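You operate a simulated robot arm through the tools that you are given. There is no shell and no other tool. Be economical: measure what you need, move in short steps, check, and stop when the job is done.

You run a simulated robot arm. Do the job below in one go: nothing can be reset, and whatever is moved stays where it is left.

JOB
Drain the juicer into the glass with the green base.
Fine: peel off the cone on to the table; then spout shut, tray out. Set down upright: what you pick out.

Only the result counts: the job must be done as asked and must still hold three seconds after the hand-in. Knocking over, shifting, dropping, spilling or breaking anything else fails it.

ROBOT AND FRAMES
A 6-joint arm with a two-finger parallel gripper, fixed in place. Base frame: the origin is at the foot of the arm, x ahead of it, y to its left, z up; the work surface is at about z = 750. Lengths are in mm, angles in degrees, forces in N, time in s.
With the tool pointing down near the work surface it reaches from about 260 to 680 mm from the base axis. Its first joint turns from -66.0 to 66.0 degrees. Payload 2.9 kg.
The TCP is the grasp point between the finger pads, 30 mm short of the fingertips. In the tool frame z runs along the fingers and y along their closing line. Largest opening 110 mm; finger width 20, thickness 10; the body of the gripper, 48 by 112 mm, starts 55 mm behind the TCP.
Orientation is told as [roll, pitch, yaw] about the base's x, y, z axes, in that order, counted from this pose: with the fingers straight down and closing along the base's y, the tool's x points along the base's -x, its y along +y and its z along -z.

CONTROLS
- The arm moves only by the tool play_rows. Its argument "moves" is a list of rows, each an object (a shift or turn left out is 0, a gripper value left out holds the last) with "offset": the shift along the tool's x, y, z in units of 25 mm (1.0 is 25 mm), a list of three; "delta_rot": the turn, a rotation vector about the tool's x, y, z in units of 5 degrees (1.0 is 5 degrees), a list of three; "hand": the gripper command, from -1 (shut) to 1 (fully open), values between in proportion. In form: [{"offset": [tx, ty, tz], "delta_rot": [wx, wy, wz], "hand": hand}, ...]. A call has 1 to 10 rows; each row shifts and turns the commanded pose from where the row before left it, along the tool's axes as they then stand. A call with a number of a shift or a turn outside -1 to 1 is refused whole. A row lasts 0.2 s, in which the tool goes at most 50 mm and 8.6 degrees; a call with a longer step from one row to the next is refused whole, and so is a gripper value outside its range. Where a pose cannot be reached the arm comes as near as it can. A force on the tool above 70 N (or 10 N above the force at the start of the call, whichever is more), or a blocked arm, ends the call early, and 0.2 s more pass. The fingers move at their own pace (about 108 mm/s each) and stop on an object; they squeeze with about 36 N. The grip force told is the motor's: it shows also when the fingers shut on nothing. Time passes only in rows, and 0.2 s behind the last, so rows that do not move let the fingers close. It gives the time, the measured TCP pose, the force on the tool (base axes), the opening and the grip force at its end, in the units of the frame above (readings bear some noise), with the torque about the TCP (base axes, N m) and any sound that the robot's microphone picked up, and new pictures: "pictures" is both (left out), scene, wrist or none.
- Cameras (640 x 400 px; columns grow to the right, rows downward): "scene" is fixed at [54, 415.9, 1389.8]; the picture's right is [-0.93, -0.36, 0.00], its down [-0.18, 0.47, -0.86] and it looks along [0.31, -0.81, -0.50] (base axes); focal length 350 px, centre (320, 200). "wrist" rides on the gripper at [72, 17, -103] in the tool frame; the picture's right is [-0.23, 0.97, 0.00], its down [-0.76, -0.18, -0.62] and it looks along [-0.61, -0.14, 0.78] (tool axes); focal length 222 px, centre (320, 200). There is no depth. A picture from a camera that has moved, and an enlarged one, comes with that camera's place and axes in the base frame and with its lens.
- enlarge(camera, box): a new picture of the part [left, top, right, bottom] of that camera's present view, enlarged. The clock stands still meanwhile.
- job_done(): hands the job in; it is judged then, once.

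Go step by step. Nothing tells you positions but the pictures and the camera data: compare them with the known pose of the tool, close in by small moves and look again before you grip or let go. The budget is 120 turns and 200 pictures, counting those below and the enlarged ones. Unless the task says otherwise, let go and move clear before handing in, and close with one line.

The tools are called after ">>>" as a command line: name --argument value ..., lists and objects as JSON in quotes. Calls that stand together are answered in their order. play_rows: Moves the arm, as the interface text tells. Its arguments: {"type":"object","properties":{"moves":{"type":"array","items":{"type":"object","properties":{"offset":{"type":"array","items":{"type":"number"}},"delta_rot":{"type":"array","items":{"type":"number"}},"hand":{"type":"number"}}}},"pictures":{"type":"string","enum":["both","scene","wrist","none"]}},"required":["moves"]} The other tools are called the same way: enlarge (camera, box) takes an enlarged picture of a part of a camera's view; job_done () hands the job in.

At the start:

```text
clock: 0.0
ee_pos: [319.5, -309.1, 1203.2]
orientation: [0.1, 0.0, 0.0]
wrist_force: [0.3, 0.0, 0.0]
torque: [-0.01, 0.01, 0.02]
opening: 110.0
grasp_force: 0.0
```

scene: 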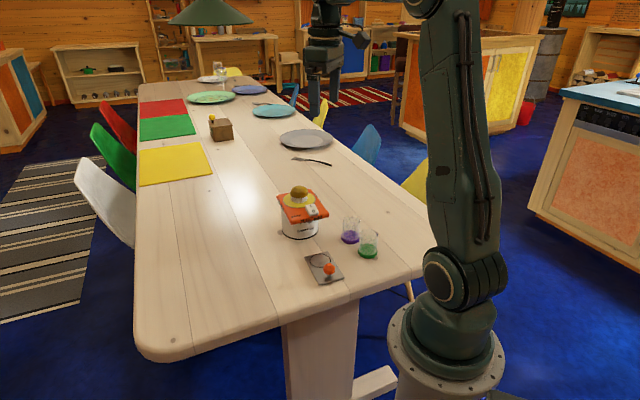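
wrist: 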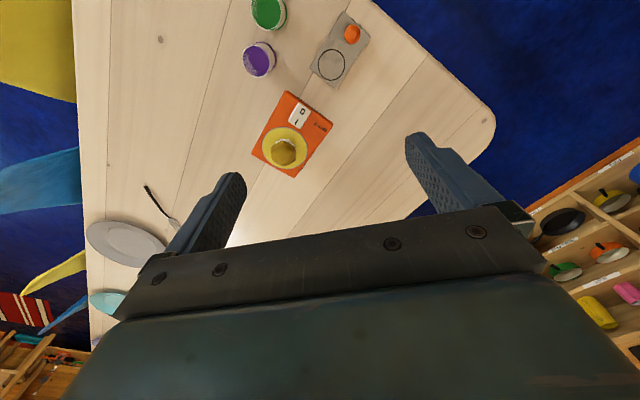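

I see the juicer with an orange top and yellow cone, two glasses (purple and green base) and a small grey plate with an orange knob. I'll take closer looks first.

>>> enlarge --camera "scene" --box '[260, 170, 400, 290]'

>>> enlarge --camera "wrist" --box '[220, 0, 400, 190]'

```text
3.33 times, centred on (330, 230) of scene
camera zoom: at [54.0, 415.9, 1389.8], right [-0.93, -0.36, 0.0], down [-0.18, 0.47, -0.86], along [0.31, -0.81, -0.5], focal length 1166 px, centre (287, 100)
```

zoom: 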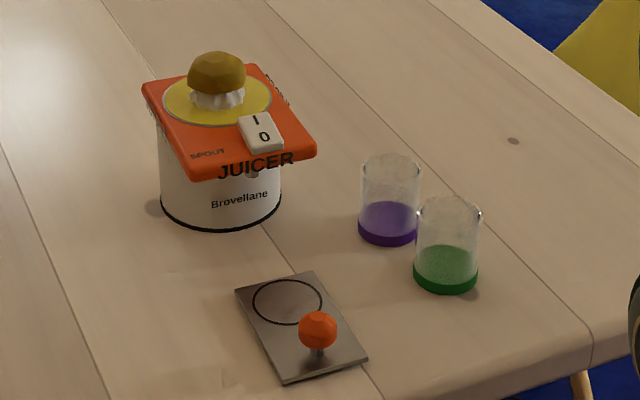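

```text
2.11 times, centred on (310, 95) of wrist
camera zoom: at [247.4, -291.3, 1307.2], right [0.23, 0.97, 0.0], down [0.76, -0.18, 0.62], along [0.61, -0.14, -0.78], focal length 468 px, centre (341, 421)
```

zoom: 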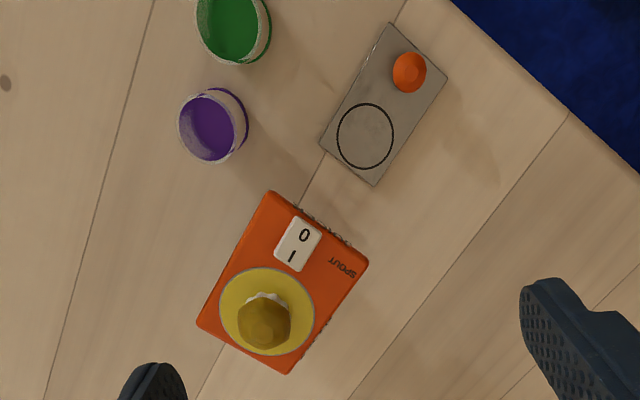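

Green glass is near (213,-384), the tray knob near (280,-234), the juicer near (435,-410) with its overhang facing the tray. I'll go nearer above the juicer for a better look.

>>> play_rows --moves '[{"offset": [-0.5, -0.58, 0.87], "hand": 1}, {"offset": [-0.5, -0.58, 0.87]}, {"offset": [-0.5, -0.58, 0.87]}, {"offset": [-0.5, -0.58, 0.87]}, {"offset": [-0.5, -0.58, 0.87]}, {"offset": [-0.5, -0.58, 0.87]}, {"offset": [0, -0.58, 0.87]}, {}]'

```text
clock: 1.8
ee_pos: [394.7, -409.9, 1050.1]
orientation: [0.0, 0.0, -0.1]
wrist_force: [0.4, -0.8, -0.4]
torque: [0.0, -0.03, 0.01]
opening: 110.1
grasp_force: 0.0
camera wrist: at [322.3, -392.4, 1153.9], right [0.23, 0.97, 0.0], down [0.76, -0.18, 0.62], along [0.61, -0.14, -0.78], focal length 222 px, centre (320, 200)
```

scene: 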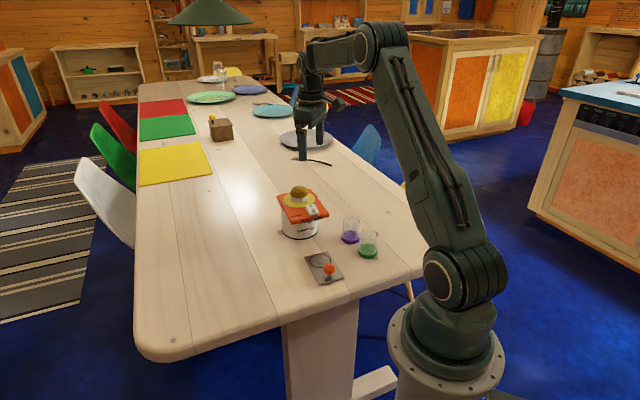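
wrist: 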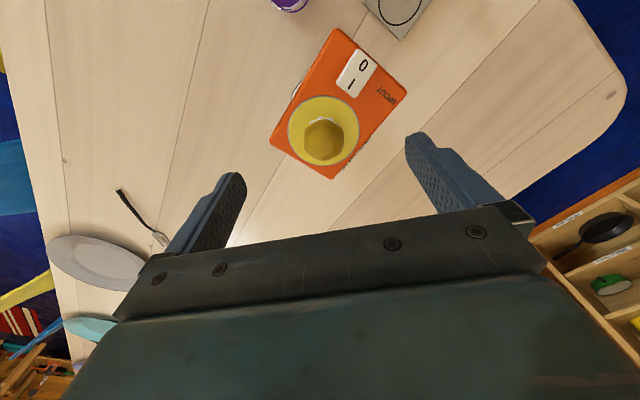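

The juicer is ahead of the fingers; the peel is near (435,-412,893). Zooming in on it for size and height.

>>> enlarge --camera "wrist" --box '[250, 10, 430, 190]'

>>> enlarge --camera "scene" --box '[265, 175, 345, 245]'

```text
2.22 times, centred on (340, 100) of wrist
camera zoom: at [322.3, -392.4, 1153.9], right [0.23, 0.97, 0.0], down [0.76, -0.18, 0.62], along [0.61, -0.14, -0.78], focal length 494 px, centre (276, 422)
```

zoom: 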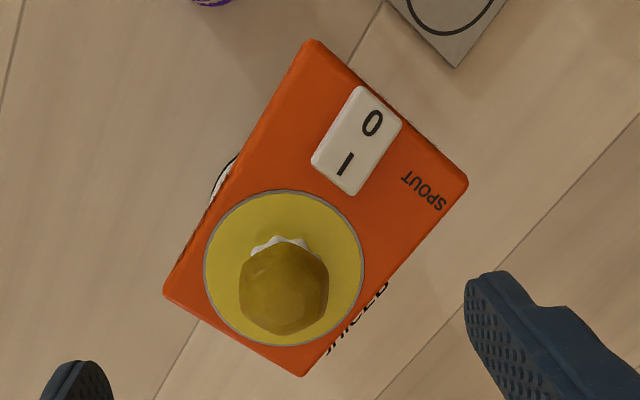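

```text
5.71 times, centred on (305, 210) of scene
camera zoom: at [54.0, 415.9, 1389.8], right [-0.93, -0.36, 0.0], down [-0.18, 0.47, -0.86], along [0.31, -0.81, -0.5], focal length 1999 px, centre (406, 143)
```

zoom: 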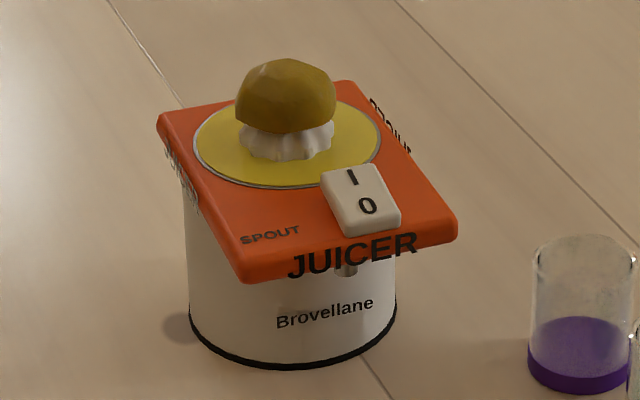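

The peel is a ~52 mm dome, about z 880–908, sitting on the white cone. I'll move over it and descend partway.

>>> play_rows --moves '[{"offset": [-0.8, -0.04, 0.8], "hand": 1}, {"offset": [-0.83, -0.04, 0.8]}, {"offset": [0, 0, 0.8]}, {"offset": [0, 0, 0.8]}, {"offset": [0, 0, 0.8]}, {}]'

```text
clock: 3.2
ee_pos: [436.0, -413.0, 949.1]
orientation: [0.0, 0.0, 0.0]
wrist_force: [0.2, -0.2, 0.3]
torque: [-0.01, 0.01, 0.02]
opening: 110.0
grasp_force: 0.1
camera wrist: at [363.5, -394.9, 1053.8], right [0.23, 0.97, 0.0], down [0.76, -0.18, 0.62], along [0.61, -0.14, -0.78], focal length 222 px, centre (320, 200)
```

scene: 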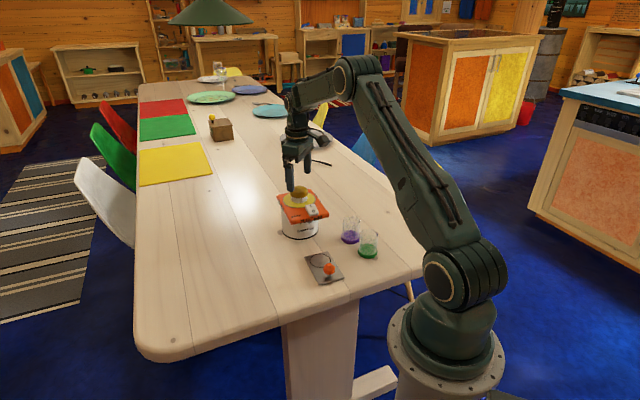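
wrist: 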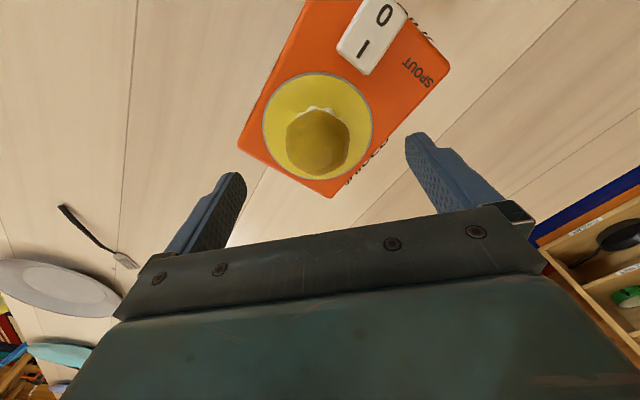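

Aligned over the peel; going down to z≈898 and closing.

>>> play_rows --moves '[{"offset": [0.06, 0, 0.6], "hand": 1}, {"offset": [0, 0, 0.6]}, {"offset": [0, 0, 0.5]}, {"offset": [0, 0, 0.34]}, {}]'

>>> enlarge --camera "scene" --box '[265, 175, 345, 245]'

```text
clock: 4.4
ee_pos: [433.9, -412.0, 900.1]
orientation: [0.0, 0.0, 0.0]
wrist_force: [0.3, -0.2, -0.4]
torque: [0.03, -0.01, 0.01]
opening: 109.9
grasp_force: 0.0
camera wrist: at [361.9, -394.9, 1003.6], right [0.23, 0.97, 0.0], down [0.76, -0.18, 0.62], along [0.61, -0.14, -0.78], focal length 222 px, centre (320, 200)
```

scene: 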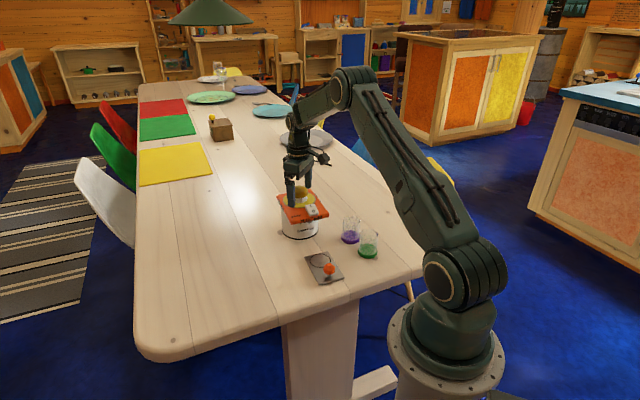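
wrist: 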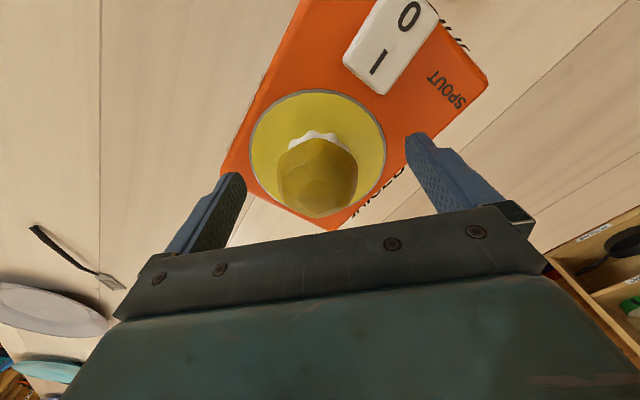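

```text
5.71 times, centred on (305, 210) of scene
camera zoom: at [54.0, 415.9, 1389.8], right [-0.93, -0.36, 0.0], down [-0.18, 0.47, -0.86], along [0.31, -0.81, -0.5], focal length 1999 px, centre (406, 143)
```

zoom: 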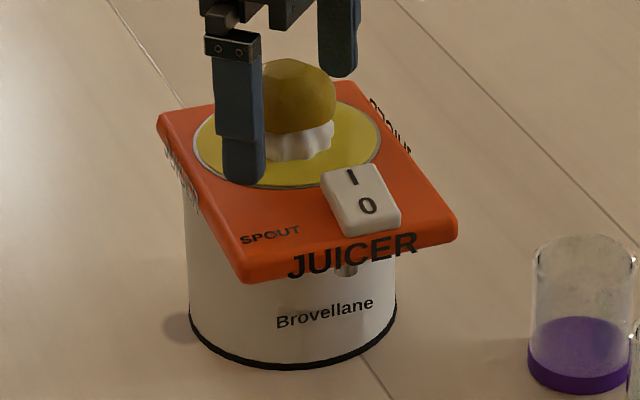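

The fingers straddle the peel with tips just above the dish. Closing.

>>> play_rows --moves '[{"offset": [0.05, 0, 0.06], "hand": 1}, {"hand": -0.3}, {"hand": -1}, {}, {}]' --pictures "wrist"

>>> enlarge --camera "scene" --box '[265, 175, 345, 245]'

```text
clock: 5.6
ee_pos: [432.0, -412.0, 899.2]
orientation: [0.0, 0.0, 0.0]
wrist_force: [-0.2, 0.5, 0.0]
torque: [-0.01, 0.04, 0.01]
opening: 52.9
grasp_force: 35.6
camera wrist: at [360.7, -395.0, 1002.4], right [0.23, 0.97, 0.0], down [0.76, -0.18, 0.62], along [0.61, -0.14, -0.78], focal length 222 px, centre (320, 200)
```

wrist: 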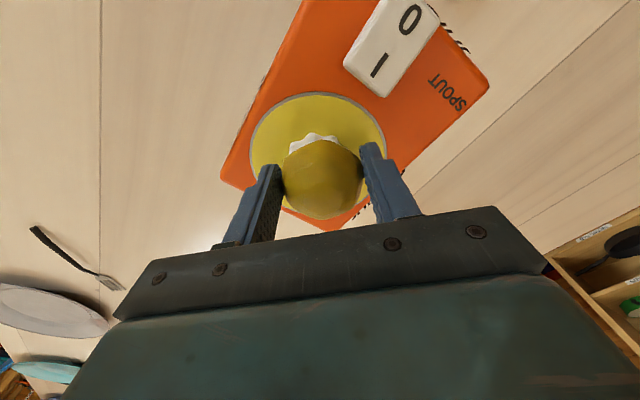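

```text
5.71 times, centred on (305, 210) of scene
camera zoom: at [53.9, 415.9, 1389.8], right [-0.93, -0.36, 0.0], down [-0.18, 0.47, -0.86], along [0.31, -0.81, -0.5], focal length 1999 px, centre (406, 143)
```

zoom: 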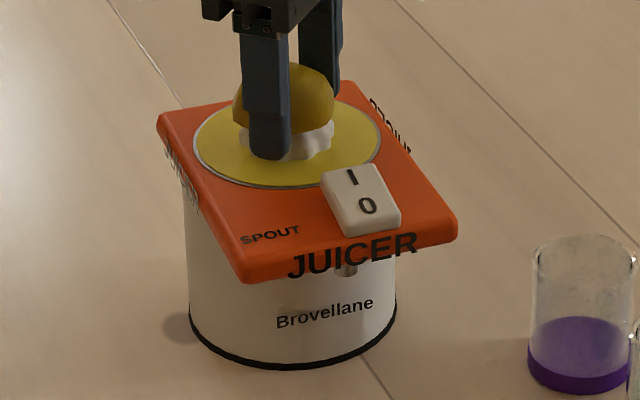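

Gripped at 52.9 mm opening. Lifting the peel gently straight up.

>>> play_rows --moves '[{"offset": [0, 0, -0.3]}, {"offset": [0, 0, -0.4]}, {"offset": [0, 0, -0.6]}, {"offset": [0, 0, -0.8]}, {"offset": [0, 0, -0.8]}, {}]' --pictures "wrist"

>>> enlarge --camera "scene" --box '[265, 155, 345, 225]'

```text
clock: 7.0
ee_pos: [432.2, -411.4, 970.5]
orientation: [0.1, -0.1, 0.0]
wrist_force: [0.5, -0.3, -0.3]
torque: [-0.02, -0.02, 0.04]
opening: 52.9
grasp_force: 36.2
camera wrist: at [360.4, -394.7, 1074.6], right [0.23, 0.97, 0.0], down [0.76, -0.18, 0.62], along [0.61, -0.14, -0.78], focal length 222 px, centre (320, 200)
```

wrist: 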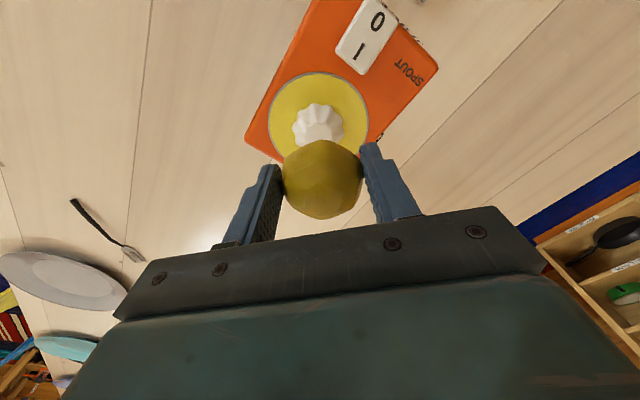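

```text
5.71 times, centred on (305, 190) of scene
camera zoom: at [54.0, 415.9, 1389.8], right [-0.93, -0.36, 0.0], down [-0.18, 0.47, -0.86], along [0.31, -0.81, -0.5], focal length 1999 px, centre (406, 257)
```

zoom: 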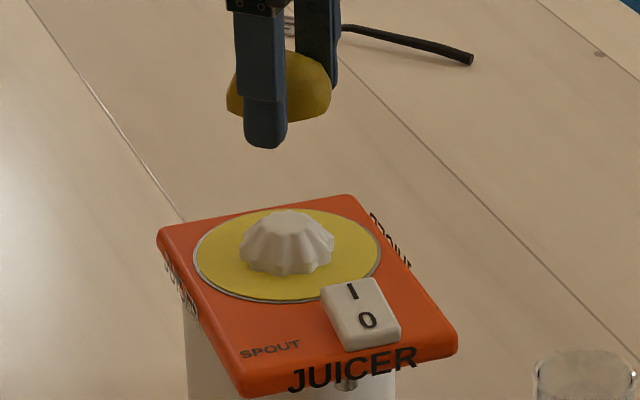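

The peel came off cleanly. Carrying it to a clear spot near (500,-220).

>>> play_rows --moves '[{"offset": [-0.34, 0.955, 0]}, {"offset": [-0.34, 0.955, 0]}, {"offset": [-0.34, 0.955, 0]}, {"offset": [-0.34, 0.955, 0]}, {"offset": [-0.34, 0.955, 0]}, {"offset": [-0.34, 0.955, 0]}, {"offset": [-0.34, 0.955, 0]}, {"offset": [-0.34, 0.955, 0]}, {}]' --pictures "scene"

>>> play_rows --moves '[{"offset": [0, 0, 0.9]}, {"offset": [0, 0, 0.9]}, {"offset": [0, 0, 0.9]}, {"offset": [0, 0, 0.9]}, {"offset": [0, 0, 0.9]}, {"offset": [0, 0, 0.9]}, {"offset": [0, 0, 0.9]}, {"offset": [0, 0, 0.6]}, {}]'

>>> enlarge --camera "scene" --box '[205, 185, 305, 275]'

```text
clock: 9.0
ee_pos: [501.9, -220.6, 971.8]
orientation: [0.0, 0.1, 0.0]
wrist_force: [0.9, 0.5, -1.0]
torque: [-0.04, -0.01, -0.01]
opening: 53.0
grasp_force: 36.0
```

scene: 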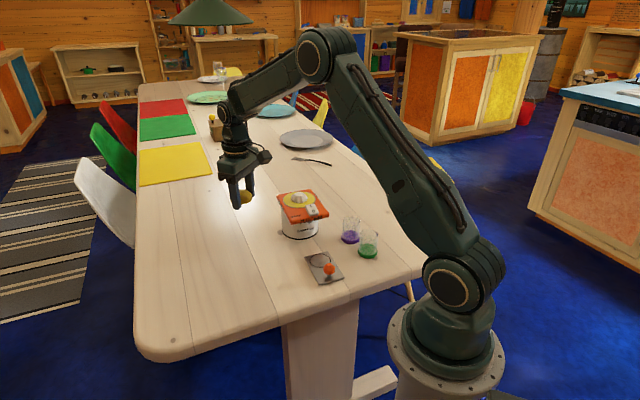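

```text
clock: 11.0
ee_pos: [500.0, -220.0, 798.1]
orientation: [0.0, -0.1, 0.0]
wrist_force: [0.6, -0.9, -1.2]
torque: [-0.01, 0.03, 0.0]
opening: 53.1
grasp_force: 36.2
camera wrist: at [428.1, -203.6, 901.6], right [0.23, 0.97, 0.0], down [0.76, -0.18, 0.62], along [0.61, -0.14, -0.78], focal length 222 px, centre (320, 200)
```

scene: 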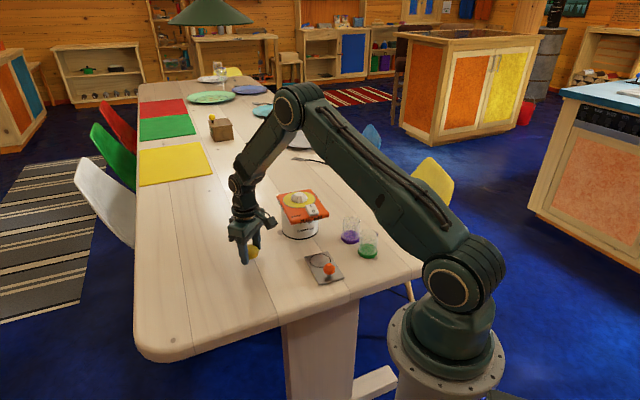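
wrist: 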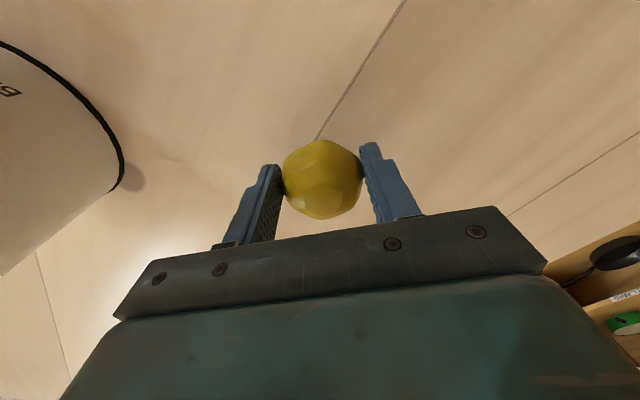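

```text
4.44 times, centred on (255, 230) of scene
camera zoom: at [54.0, 415.9, 1389.8], right [-0.93, -0.36, 0.0], down [-0.18, 0.47, -0.86], along [0.31, -0.81, -0.5], focal length 1555 px, centre (609, 67)
```

zoom: 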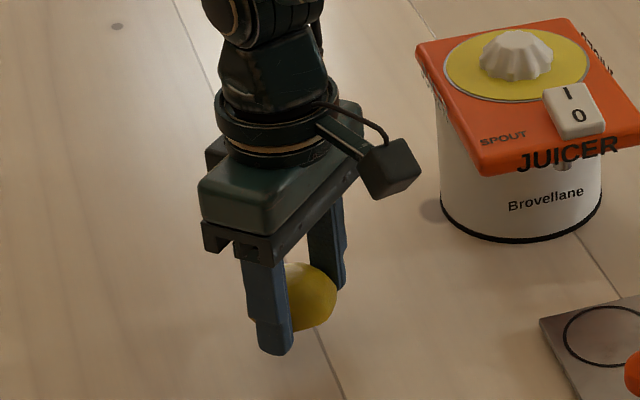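

Tips are ~18 mm above the table. Descending until near contact.

>>> play_rows --moves '[{"offset": [0, 0, 0.4]}, {"offset": [0, 0, 0.2]}, {}]' --pictures "none"

>>> enlarge --camera "scene" --box '[225, 205, 285, 275]'

```text
clock: 11.8
ee_pos: [500.6, -221.1, 784.4]
orientation: [0.0, 0.0, 0.0]
wrist_force: [-0.2, -0.3, 0.1]
torque: [0.02, -0.04, 0.01]
opening: 53.0
grasp_force: 36.0
```

```text
5.71 times, centred on (255, 240) of scene
camera zoom: at [54.0, 415.9, 1389.8], right [-0.93, -0.36, 0.0], down [-0.18, 0.47, -0.86], along [0.31, -0.81, -0.5], focal length 1999 px, centre (691, -29)
```

zoom: 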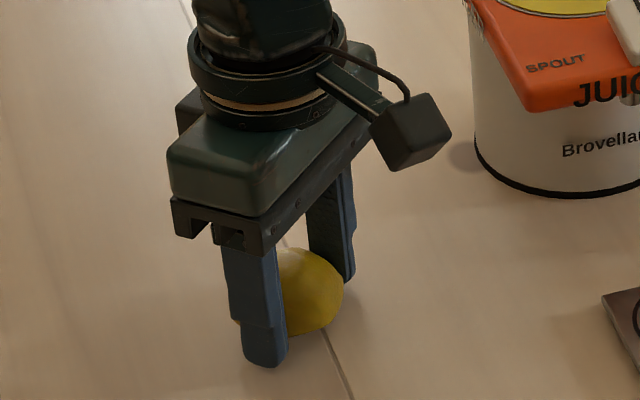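

>>> play_rows --moves '[{"offset": [0, 0, 0.12]}, {}, {"hand": -0.03}, {"hand": 0.0}, {"hand": 0.03}, {"hand": 0.15}, {}]' --pictures "wrist"

>>> enlarge --camera "scene" --box '[225, 205, 285, 275]'

```text
clock: 13.4
ee_pos: [500.8, -219.9, 780.5]
orientation: [0.0, 0.0, -0.1]
wrist_force: [0.4, -0.6, 0.3]
torque: [0.02, -0.02, -0.05]
opening: 63.4
grasp_force: 0.0
camera wrist: at [428.3, -203.2, 883.7], right [0.23, 0.97, 0.0], down [0.76, -0.18, 0.62], along [0.61, -0.14, -0.78], focal length 222 px, centre (320, 200)
```

wrist: 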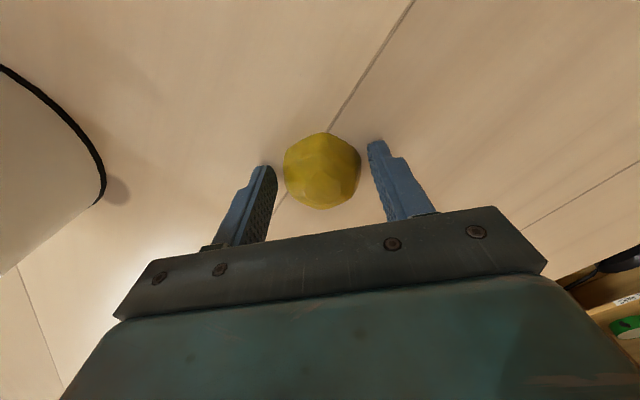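

```text
5.71 times, centred on (255, 240) of scene
camera zoom: at [54.0, 415.9, 1389.8], right [-0.93, -0.36, 0.0], down [-0.18, 0.47, -0.86], along [0.31, -0.81, -0.5], focal length 1999 px, centre (691, -29)
```

zoom: 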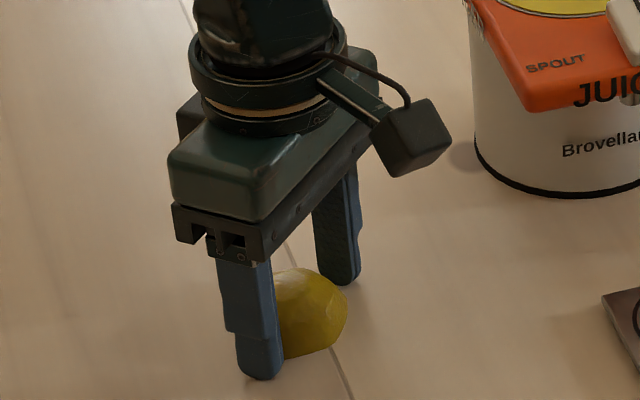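

The peel stands dome-up on the table. Opening, rising, and heading toward the green glass.

>>> play_rows --moves '[{"hand": 1}, {}, {"offset": [0, 0, -0.5]}, {"offset": [0, 0, -1]}, {"offset": [0, 0, -1]}, {"offset": [0, 0, -1]}, {"offset": [0, 0, -1]}, {"offset": [0, 0, -1]}, {"offset": [0, 0, -1]}, {"offset": [0, 0, -1]}]' --pictures "wrist"

>>> play_rows --moves '[{"offset": [0.96, -0.547, 0]}, {"offset": [0.96, -0.547, 0]}, {"offset": [0.96, -0.547, 0]}, {"offset": [0.96, -0.547, 0]}, {"offset": [0.96, -0.547, 0]}, {"offset": [0.96, -0.547, 0]}, {"offset": [0.96, -0.547, 0]}, {"offset": [0.96, -0.547, 0]}, {"offset": [0.96, -0.547, 0]}, {"offset": [0.96, -0.547, 0]}]' --pictures "none"

>>> play_rows --moves '[{"offset": [0.96, -0.547, 0]}, {"offset": [0.96, -0.547, 0]}, {"delta_rot": [0, 0, 1]}, {"delta_rot": [0, 0, 1]}, {"delta_rot": [0, 0, 1]}, {"delta_rot": [0, 0, 1]}, {"delta_rot": [0, 0, 1]}, {"delta_rot": [0, 0, 1]}, {"delta_rot": [0, 0, 1]}, {"delta_rot": [0, 0, 0.2]}]'

```text
clock: 15.6
ee_pos: [501.7, -220.7, 969.5]
orientation: [0.0, 0.0, 0.0]
wrist_force: [0.8, 1.1, -0.3]
torque: [-0.02, 0.0, 0.0]
opening: 110.0
grasp_force: 0.0
camera wrist: at [429.2, -203.6, 1072.3], right [0.23, 0.97, 0.0], down [0.76, -0.18, 0.62], along [0.61, -0.14, -0.78], focal length 222 px, centre (320, 200)
```

wrist: 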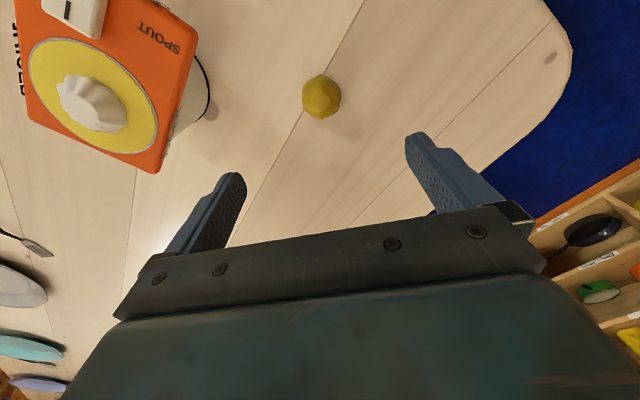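

```text
clock: 17.8
ee_pos: [259.8, -358.8, 969.1]
orientation: [0.0, 0.0, -0.1]
wrist_force: [-0.1, 0.7, 0.0]
torque: [-0.01, 0.02, -0.01]
opening: 110.0
grasp_force: 0.0
```

```text
clock: 20.0
ee_pos: [213.4, -385.1, 968.3]
orientation: [0.0, 0.0, -36.1]
wrist_force: [0.3, -0.4, 0.9]
torque: [-0.01, 0.02, 0.0]
opening: 110.0
grasp_force: 0.0
camera wrist: at [164.4, -328.7, 1071.4], right [0.76, 0.65, 0.0], down [0.51, -0.59, 0.62], along [0.41, -0.47, -0.78], focal length 222 px, centre (320, 200)
```

scene: 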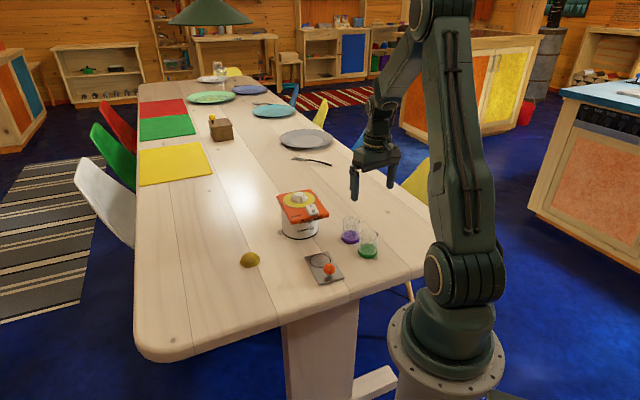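
wrist: 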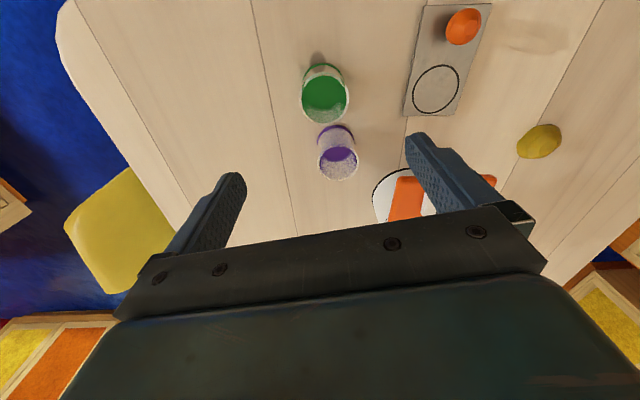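

Above the green glass; zooming to fix its centre and height.

>>> enlarge --camera "wrist" --box '[270, 40, 390, 190]'

>>> enlarge --camera "scene" --box '[300, 205, 390, 290]'

```text
2.67 times, centred on (330, 115) of wrist
camera zoom: at [164.4, -328.7, 1071.4], right [0.76, 0.65, 0.0], down [0.51, -0.59, 0.62], along [0.41, -0.47, -0.78], focal length 592 px, centre (293, 427)
```

zoom: 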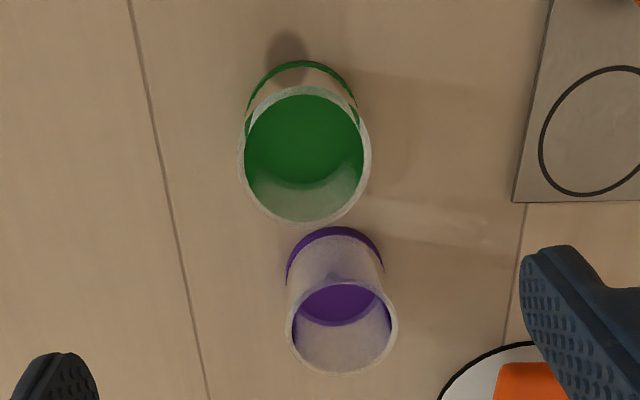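

```text
4.71 times, centred on (345, 248) of scene
camera zoom: at [54.0, 415.9, 1389.8], right [-0.93, -0.36, 0.0], down [-0.18, 0.47, -0.86], along [0.31, -0.81, -0.5], focal length 1646 px, centre (202, -24)
```

zoom: 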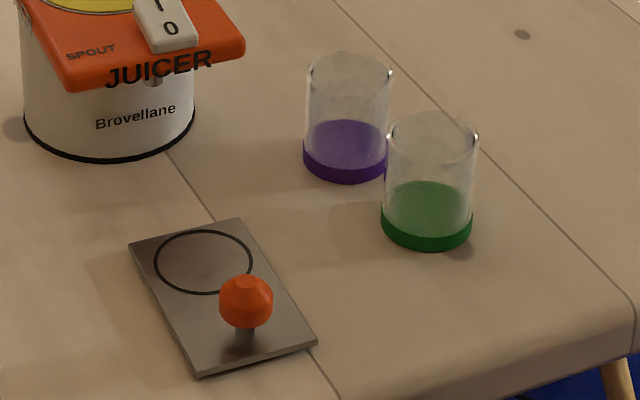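

>>> play_rows --moves '[{"offset": [0.29, 0.24, 0.7]}, {"offset": [0, 0, 0.9]}, {"offset": [0, 0, 0.9]}, {"offset": [0, 0, 0.9]}, {}]'

>>> enlarge --camera "scene" --box '[325, 185, 415, 275]'

```text
clock: 21.2
ee_pos: [210.7, -375.9, 882.5]
orientation: [0.1, -0.1, -35.9]
wrist_force: [0.2, -0.3, 1.1]
torque: [-0.01, 0.01, 0.02]
opening: 110.1
grasp_force: 0.1
camera wrist: at [162.6, -320.0, 985.9], right [0.76, 0.65, 0.0], down [0.51, -0.59, 0.62], along [0.41, -0.47, -0.78], focal length 222 px, centre (320, 200)
```

scene: 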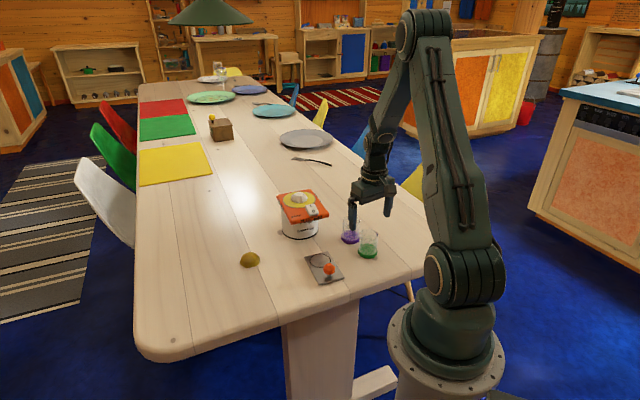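
wrist: 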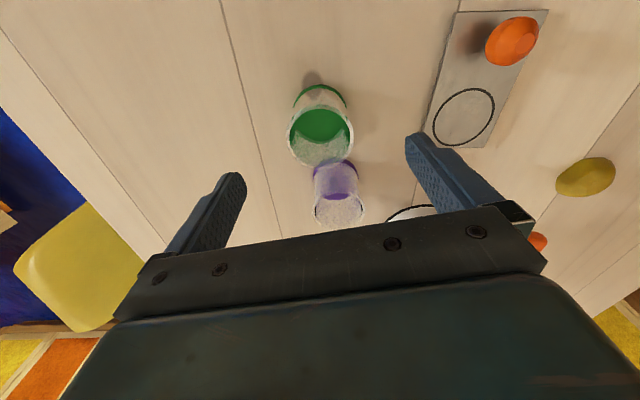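

```text
4.44 times, centred on (370, 230) of scene
camera zoom: at [54.0, 415.9, 1389.8], right [-0.93, -0.36, 0.0], down [-0.18, 0.47, -0.86], along [0.31, -0.81, -0.5], focal length 1555 px, centre (98, 67)
```

zoom: 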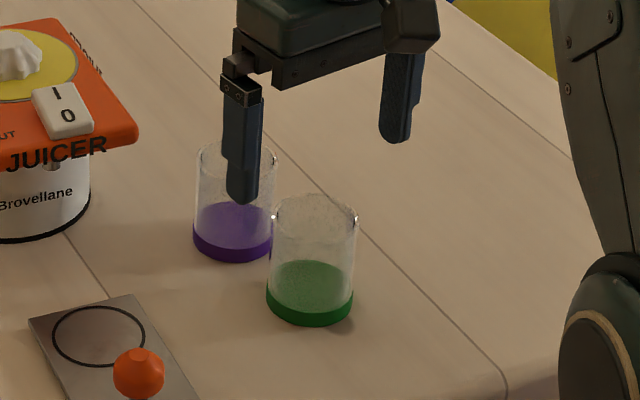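

Fine-tuning the centre and descending around the green glass.

>>> play_rows --moves '[{"offset": [0.135, 0.07, 0.5]}, {"offset": [0, 0, 0.8]}, {"offset": [0, 0, 0.8]}, {"offset": [0, 0, 0.8]}, {"offset": [0, 0, 0.7]}, {}]'

>>> enlarge --camera "scene" --box '[325, 195, 415, 275]'

>>> enlarge --camera "wrist" --box '[160, 90, 480, 290]'

```text
clock: 22.6
ee_pos: [210.0, -372.9, 792.5]
orientation: [0.0, -0.1, -36.0]
wrist_force: [-0.7, 0.4, -0.4]
torque: [-0.01, -0.02, 0.02]
opening: 110.1
grasp_force: 0.2
camera wrist: at [160.6, -316.2, 896.4], right [0.76, 0.65, 0.0], down [0.51, -0.59, 0.62], along [0.41, -0.47, -0.78], focal length 222 px, centre (320, 200)
```

scene: 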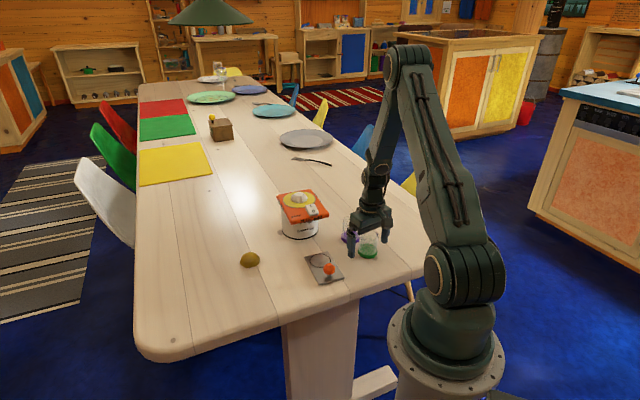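
wrist: 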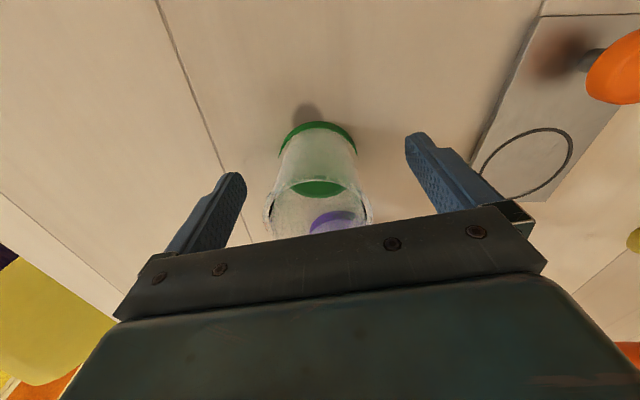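

```text
5.00 times, centred on (370, 235) of scene
camera zoom: at [54.0, 415.9, 1389.8], right [-0.93, -0.36, 0.0], down [-0.18, 0.47, -0.86], along [0.31, -0.81, -0.5], focal length 1749 px, centre (70, 25)
```

zoom: 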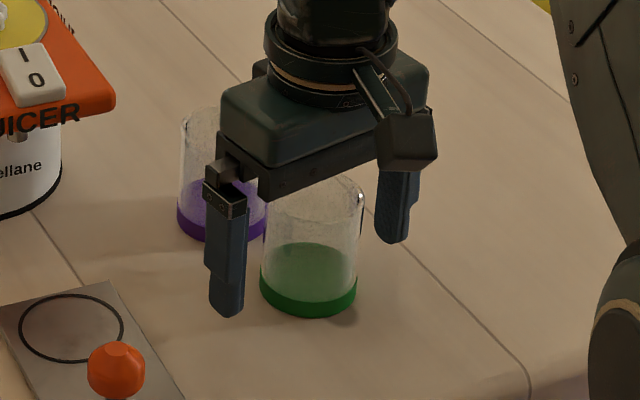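

```text
2.00 times, centred on (320, 190) of wrist
camera zoom: at [160.6, -316.2, 896.4], right [0.76, 0.65, 0.0], down [0.51, -0.59, 0.62], along [0.41, -0.47, -0.78], focal length 444 px, centre (320, 220)
```

zoom: 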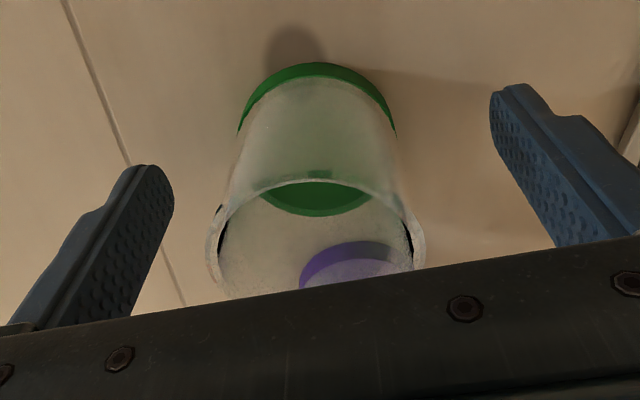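

Fingers straddle the glass; small recentre, then close.

>>> play_rows --moves '[{"offset": [-0.12, -0.06, 0]}, {"hand": 0.3}, {"hand": 0.1}, {"hand": 0.0}, {"hand": -0.1}, {"hand": -1}, {}, {}]'

```text
clock: 24.4
ee_pos: [210.1, -376.7, 792.9]
orientation: [0.0, 0.0, -36.0]
wrist_force: [0.8, 0.1, -0.3]
torque: [0.06, 0.05, -0.01]
opening: 53.1
grasp_force: 36.1
camera wrist: at [162.0, -319.2, 896.7], right [0.76, 0.65, 0.0], down [0.51, -0.59, 0.62], along [0.41, -0.47, -0.78], focal length 222 px, centre (320, 200)
```

scene: 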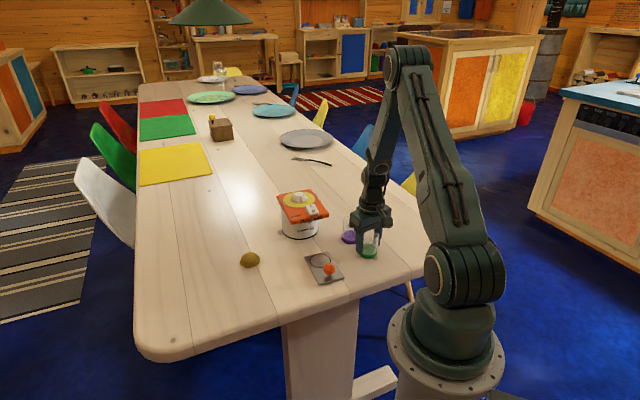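
wrist: 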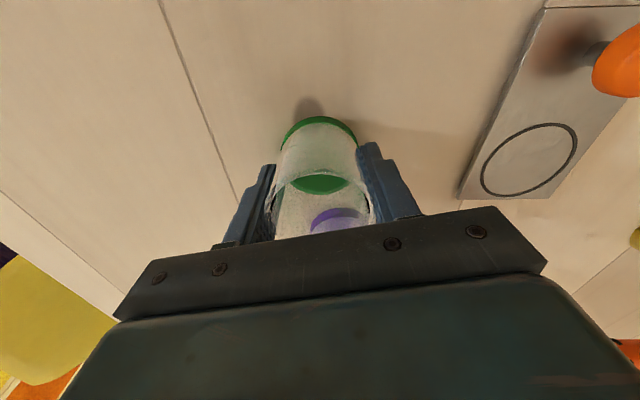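

Glass gripped. Lifting it and carrying it over the tray circle at about (326,-281).

>>> play_rows --moves '[{"offset": [0, 0, -0.4]}, {"offset": [0, 0, -0.8]}, {"offset": [0, 0, -0.8]}, {"offset": [-0.253, 0.97, 0]}, {"offset": [-0.253, 0.97, 0]}, {"offset": [-0.253, 0.97, 0]}, {"offset": [-0.253, 0.97, 0]}, {"offset": [-0.253, 0.97, 0]}, {"offset": [-0.253, 0.97, 0]}, {}]'

>>> enlarge --camera "scene" --box '[285, 215, 375, 295]'

>>> enlarge --camera "wrist" --box '[200, 50, 440, 220]'

```text
clock: 26.6
ee_pos: [326.5, -281.0, 843.0]
orientation: [0.0, 0.0, -36.0]
wrist_force: [-0.7, 0.4, -0.1]
torque: [0.01, -0.03, 0.03]
opening: 52.8
grasp_force: 36.1
camera wrist: at [277.6, -223.4, 946.7], right [0.76, 0.65, 0.0], down [0.51, -0.59, 0.62], along [0.41, -0.47, -0.78], focal length 222 px, centre (320, 200)
```

scene: 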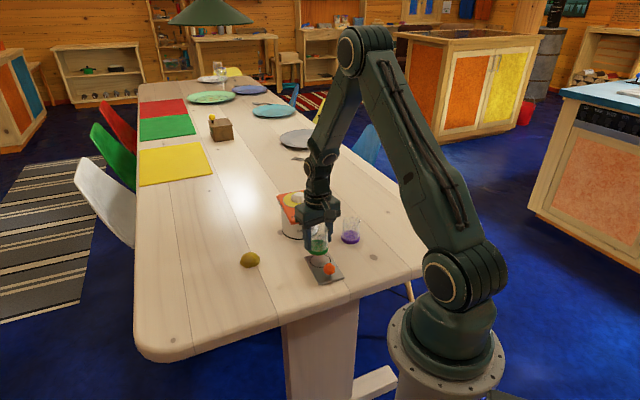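
wrist: 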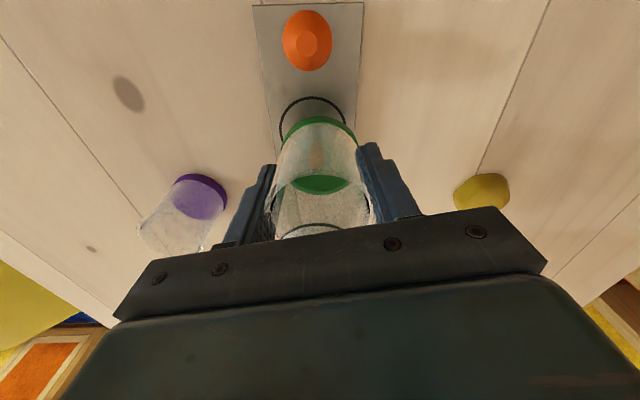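

```text
5.00 times, centred on (330, 255) of scene
camera zoom: at [54.0, 415.9, 1389.8], right [-0.93, -0.36, 0.0], down [-0.18, 0.47, -0.86], along [0.31, -0.81, -0.5], focal length 1749 px, centre (270, -75)
```

zoom: 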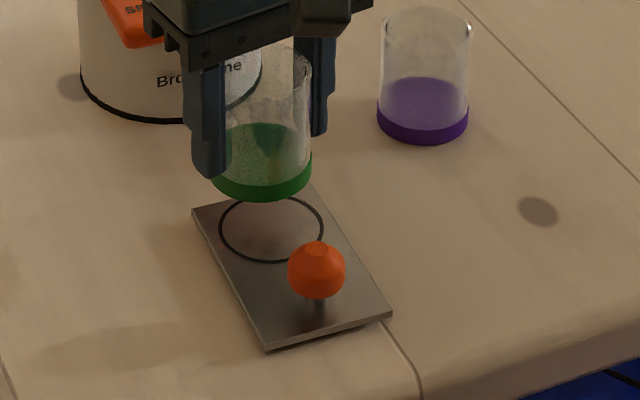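

```text
2.35 times, centred on (320, 135) of wrist
camera zoom: at [277.6, -223.4, 946.7], right [0.76, 0.65, 0.0], down [0.51, -0.59, 0.62], along [0.41, -0.47, -0.78], focal length 523 px, centre (320, 353)
```

zoom: 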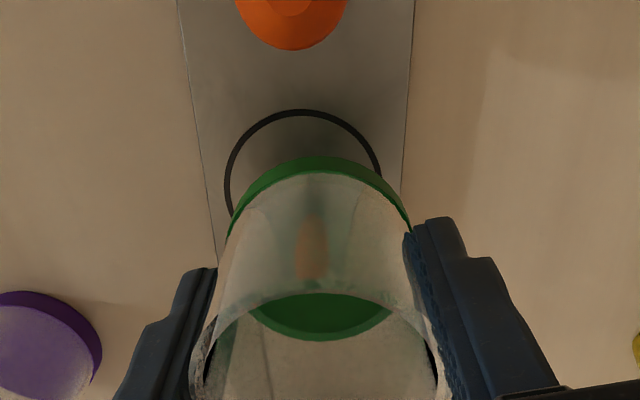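

Slight correction of ~5 mm needed toward the circle centre; then lowering.

>>> play_rows --moves '[{"offset": [0.016, -0.19, 0]}, {"offset": [0, 0, 0.6]}, {"offset": [0, 0, 0.6]}, {"offset": [0, 0, 0.3]}, {}]' --pictures "wrist"

>>> enlarge --camera "scene" --box '[295, 225, 355, 290]'

>>> enlarge --camera "wrist" --box '[200, 50, 440, 220]'

```text
clock: 27.8
ee_pos: [322.0, -283.9, 805.0]
orientation: [0.0, 0.0, -36.0]
wrist_force: [-0.7, -0.7, -1.8]
torque: [-0.02, 0.01, -0.02]
opening: 53.1
grasp_force: 36.2
camera wrist: at [274.6, -227.7, 908.7], right [0.76, 0.65, 0.0], down [0.51, -0.59, 0.62], along [0.41, -0.47, -0.78], focal length 222 px, centre (320, 200)
```

wrist: 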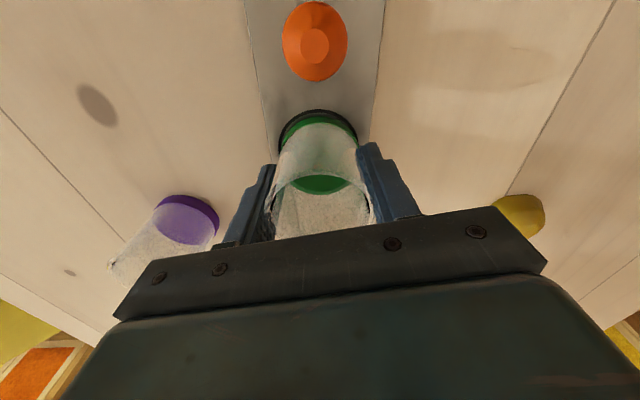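

```text
6.15 times, centred on (325, 258) of scene
camera zoom: at [54.0, 415.9, 1389.8], right [-0.93, -0.36, 0.0], down [-0.18, 0.47, -0.86], along [0.31, -0.81, -0.5], focal length 2153 px, centre (289, -154)
```

zoom: 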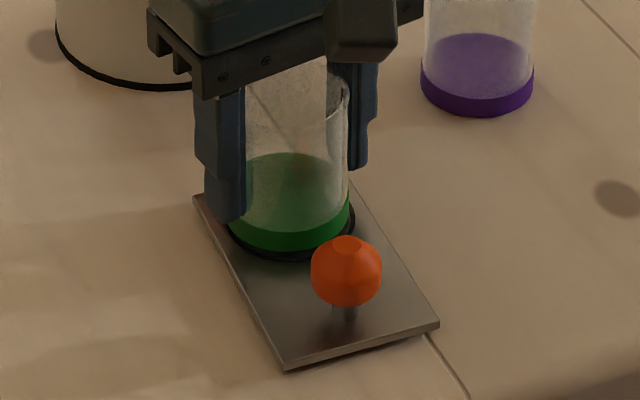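

```text
2.35 times, centred on (320, 135) of wrist
camera zoom: at [274.6, -227.7, 908.7], right [0.76, 0.65, 0.0], down [0.51, -0.59, 0.62], along [0.41, -0.47, -0.78], focal length 523 px, centre (320, 353)
```

zoom: 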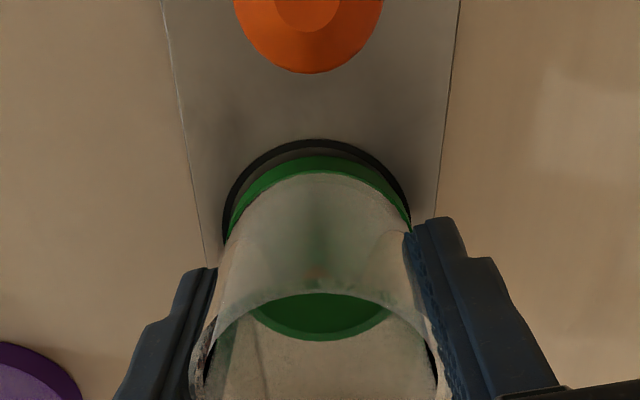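

Well centred. Lowering in small steps to contact.

>>> play_rows --moves '[{"offset": [0, 0, 0.12]}, {"offset": [0, 0, 0.1]}, {}]' --pictures "none"

>>> enlarge --camera "scene" --box '[295, 225, 355, 290]'

```text
clock: 28.6
ee_pos: [322.8, -285.1, 800.4]
orientation: [0.1, 0.0, -36.0]
wrist_force: [-1.1, -0.8, 9.5]
torque: [-0.24, -0.18, 0.01]
opening: 52.8
grasp_force: 35.7
```

```text
6.15 times, centred on (325, 258) of scene
camera zoom: at [53.9, 416.0, 1389.8], right [-0.93, -0.36, 0.0], down [-0.18, 0.47, -0.86], along [0.31, -0.81, -0.5], focal length 2153 px, centre (289, -154)
```

zoom: 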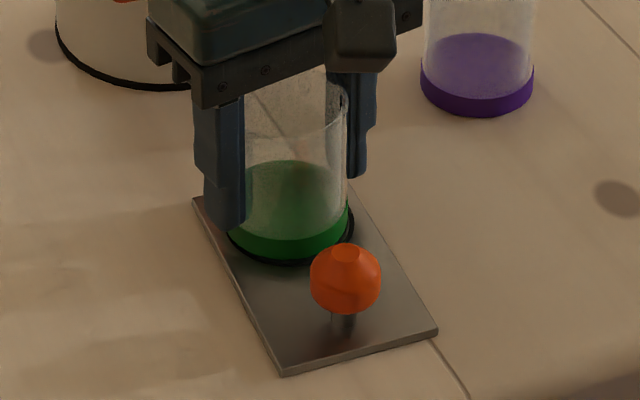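

Contact felt (9.5 N). Easing up a hair and releasing.

>>> play_rows --moves '[{"offset": [0, 0, -0.04]}, {"hand": -0.03}, {"hand": 0.05}, {"hand": 0.4}, {"hand": 0.6}, {}]' --pictures "wrist"

>>> enlarge --camera "scene" --box '[295, 225, 355, 290]'

```text
clock: 30.0
ee_pos: [322.5, -284.5, 801.1]
orientation: [0.0, 0.0, -36.1]
wrist_force: [-1.0, -0.1, -0.2]
torque: [-0.01, -0.02, 0.0]
opening: 87.9
grasp_force: 0.1
camera wrist: at [274.5, -227.5, 904.5], right [0.76, 0.65, 0.0], down [0.51, -0.59, 0.62], along [0.41, -0.47, -0.78], focal length 222 px, centre (320, 200)
```

wrist: 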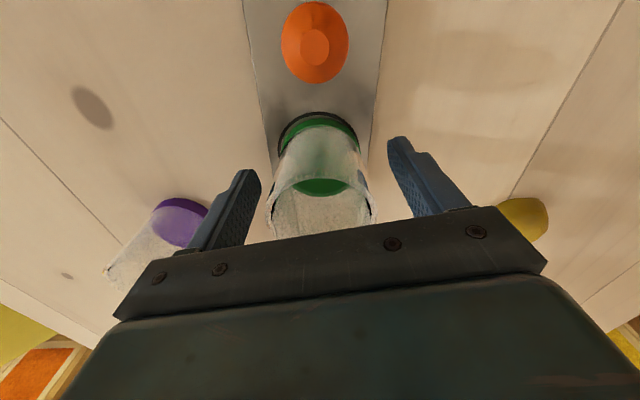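

```text
6.15 times, centred on (325, 258) of scene
camera zoom: at [54.0, 415.9, 1389.8], right [-0.93, -0.36, 0.0], down [-0.18, 0.47, -0.86], along [0.31, -0.81, -0.5], focal length 2153 px, centre (289, -154)
```

zoom: 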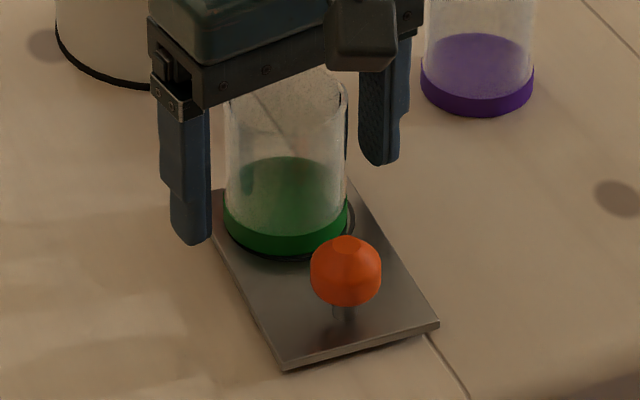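

The glass stands centred on the circle. Now rising and moving over the orange knob near (279,-234), with the tool turned to align with the tray axis.

>>> play_rows --moves '[{"hand": 1, "offset": [0, 0, -0.4]}, {"offset": [0, 0, -0.9]}, {"offset": [0, 0, -0.9]}, {"offset": [0, 0, -1]}, {"offset": [0, 0, -0.8]}, {"offset": [0.87, 0.2, 0]}, {"offset": [0.86, 0.2, 0]}, {"offset": [0.86, 0.19, 0], "delta_rot": [0, 0, 1]}, {"delta_rot": [0, 0, 1.3]}, {}]'

>>> enlarge --camera "scene" --box '[265, 180, 375, 290]'

>>> enlarge --camera "wrist" --box '[220, 20, 420, 220]'

```text
refused: 1.3 is not a number from -1 to 1
```

```text
3.64 times, centred on (320, 235) of scene
camera zoom: at [54.0, 415.9, 1389.8], right [-0.93, -0.36, 0.0], down [-0.18, 0.47, -0.86], along [0.31, -0.81, -0.5], focal length 1272 px, centre (320, 73)
```

zoom: 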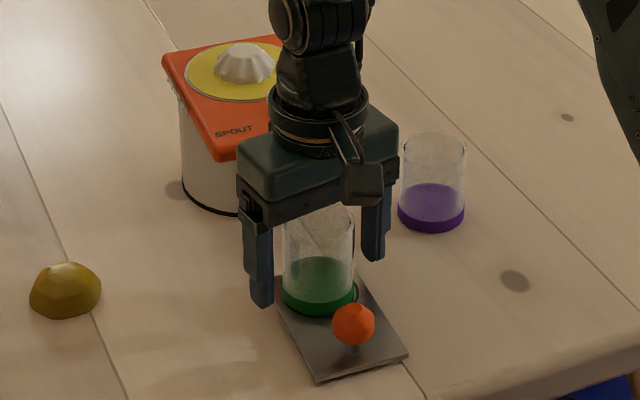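

```text
2.00 times, centred on (320, 120) of wrist
camera zoom: at [274.5, -227.5, 904.5], right [0.76, 0.65, 0.0], down [0.51, -0.59, 0.62], along [0.41, -0.47, -0.78], focal length 444 px, centre (320, 360)
```

zoom: 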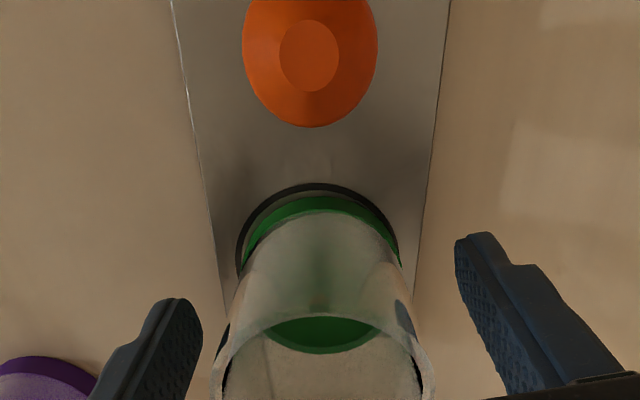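

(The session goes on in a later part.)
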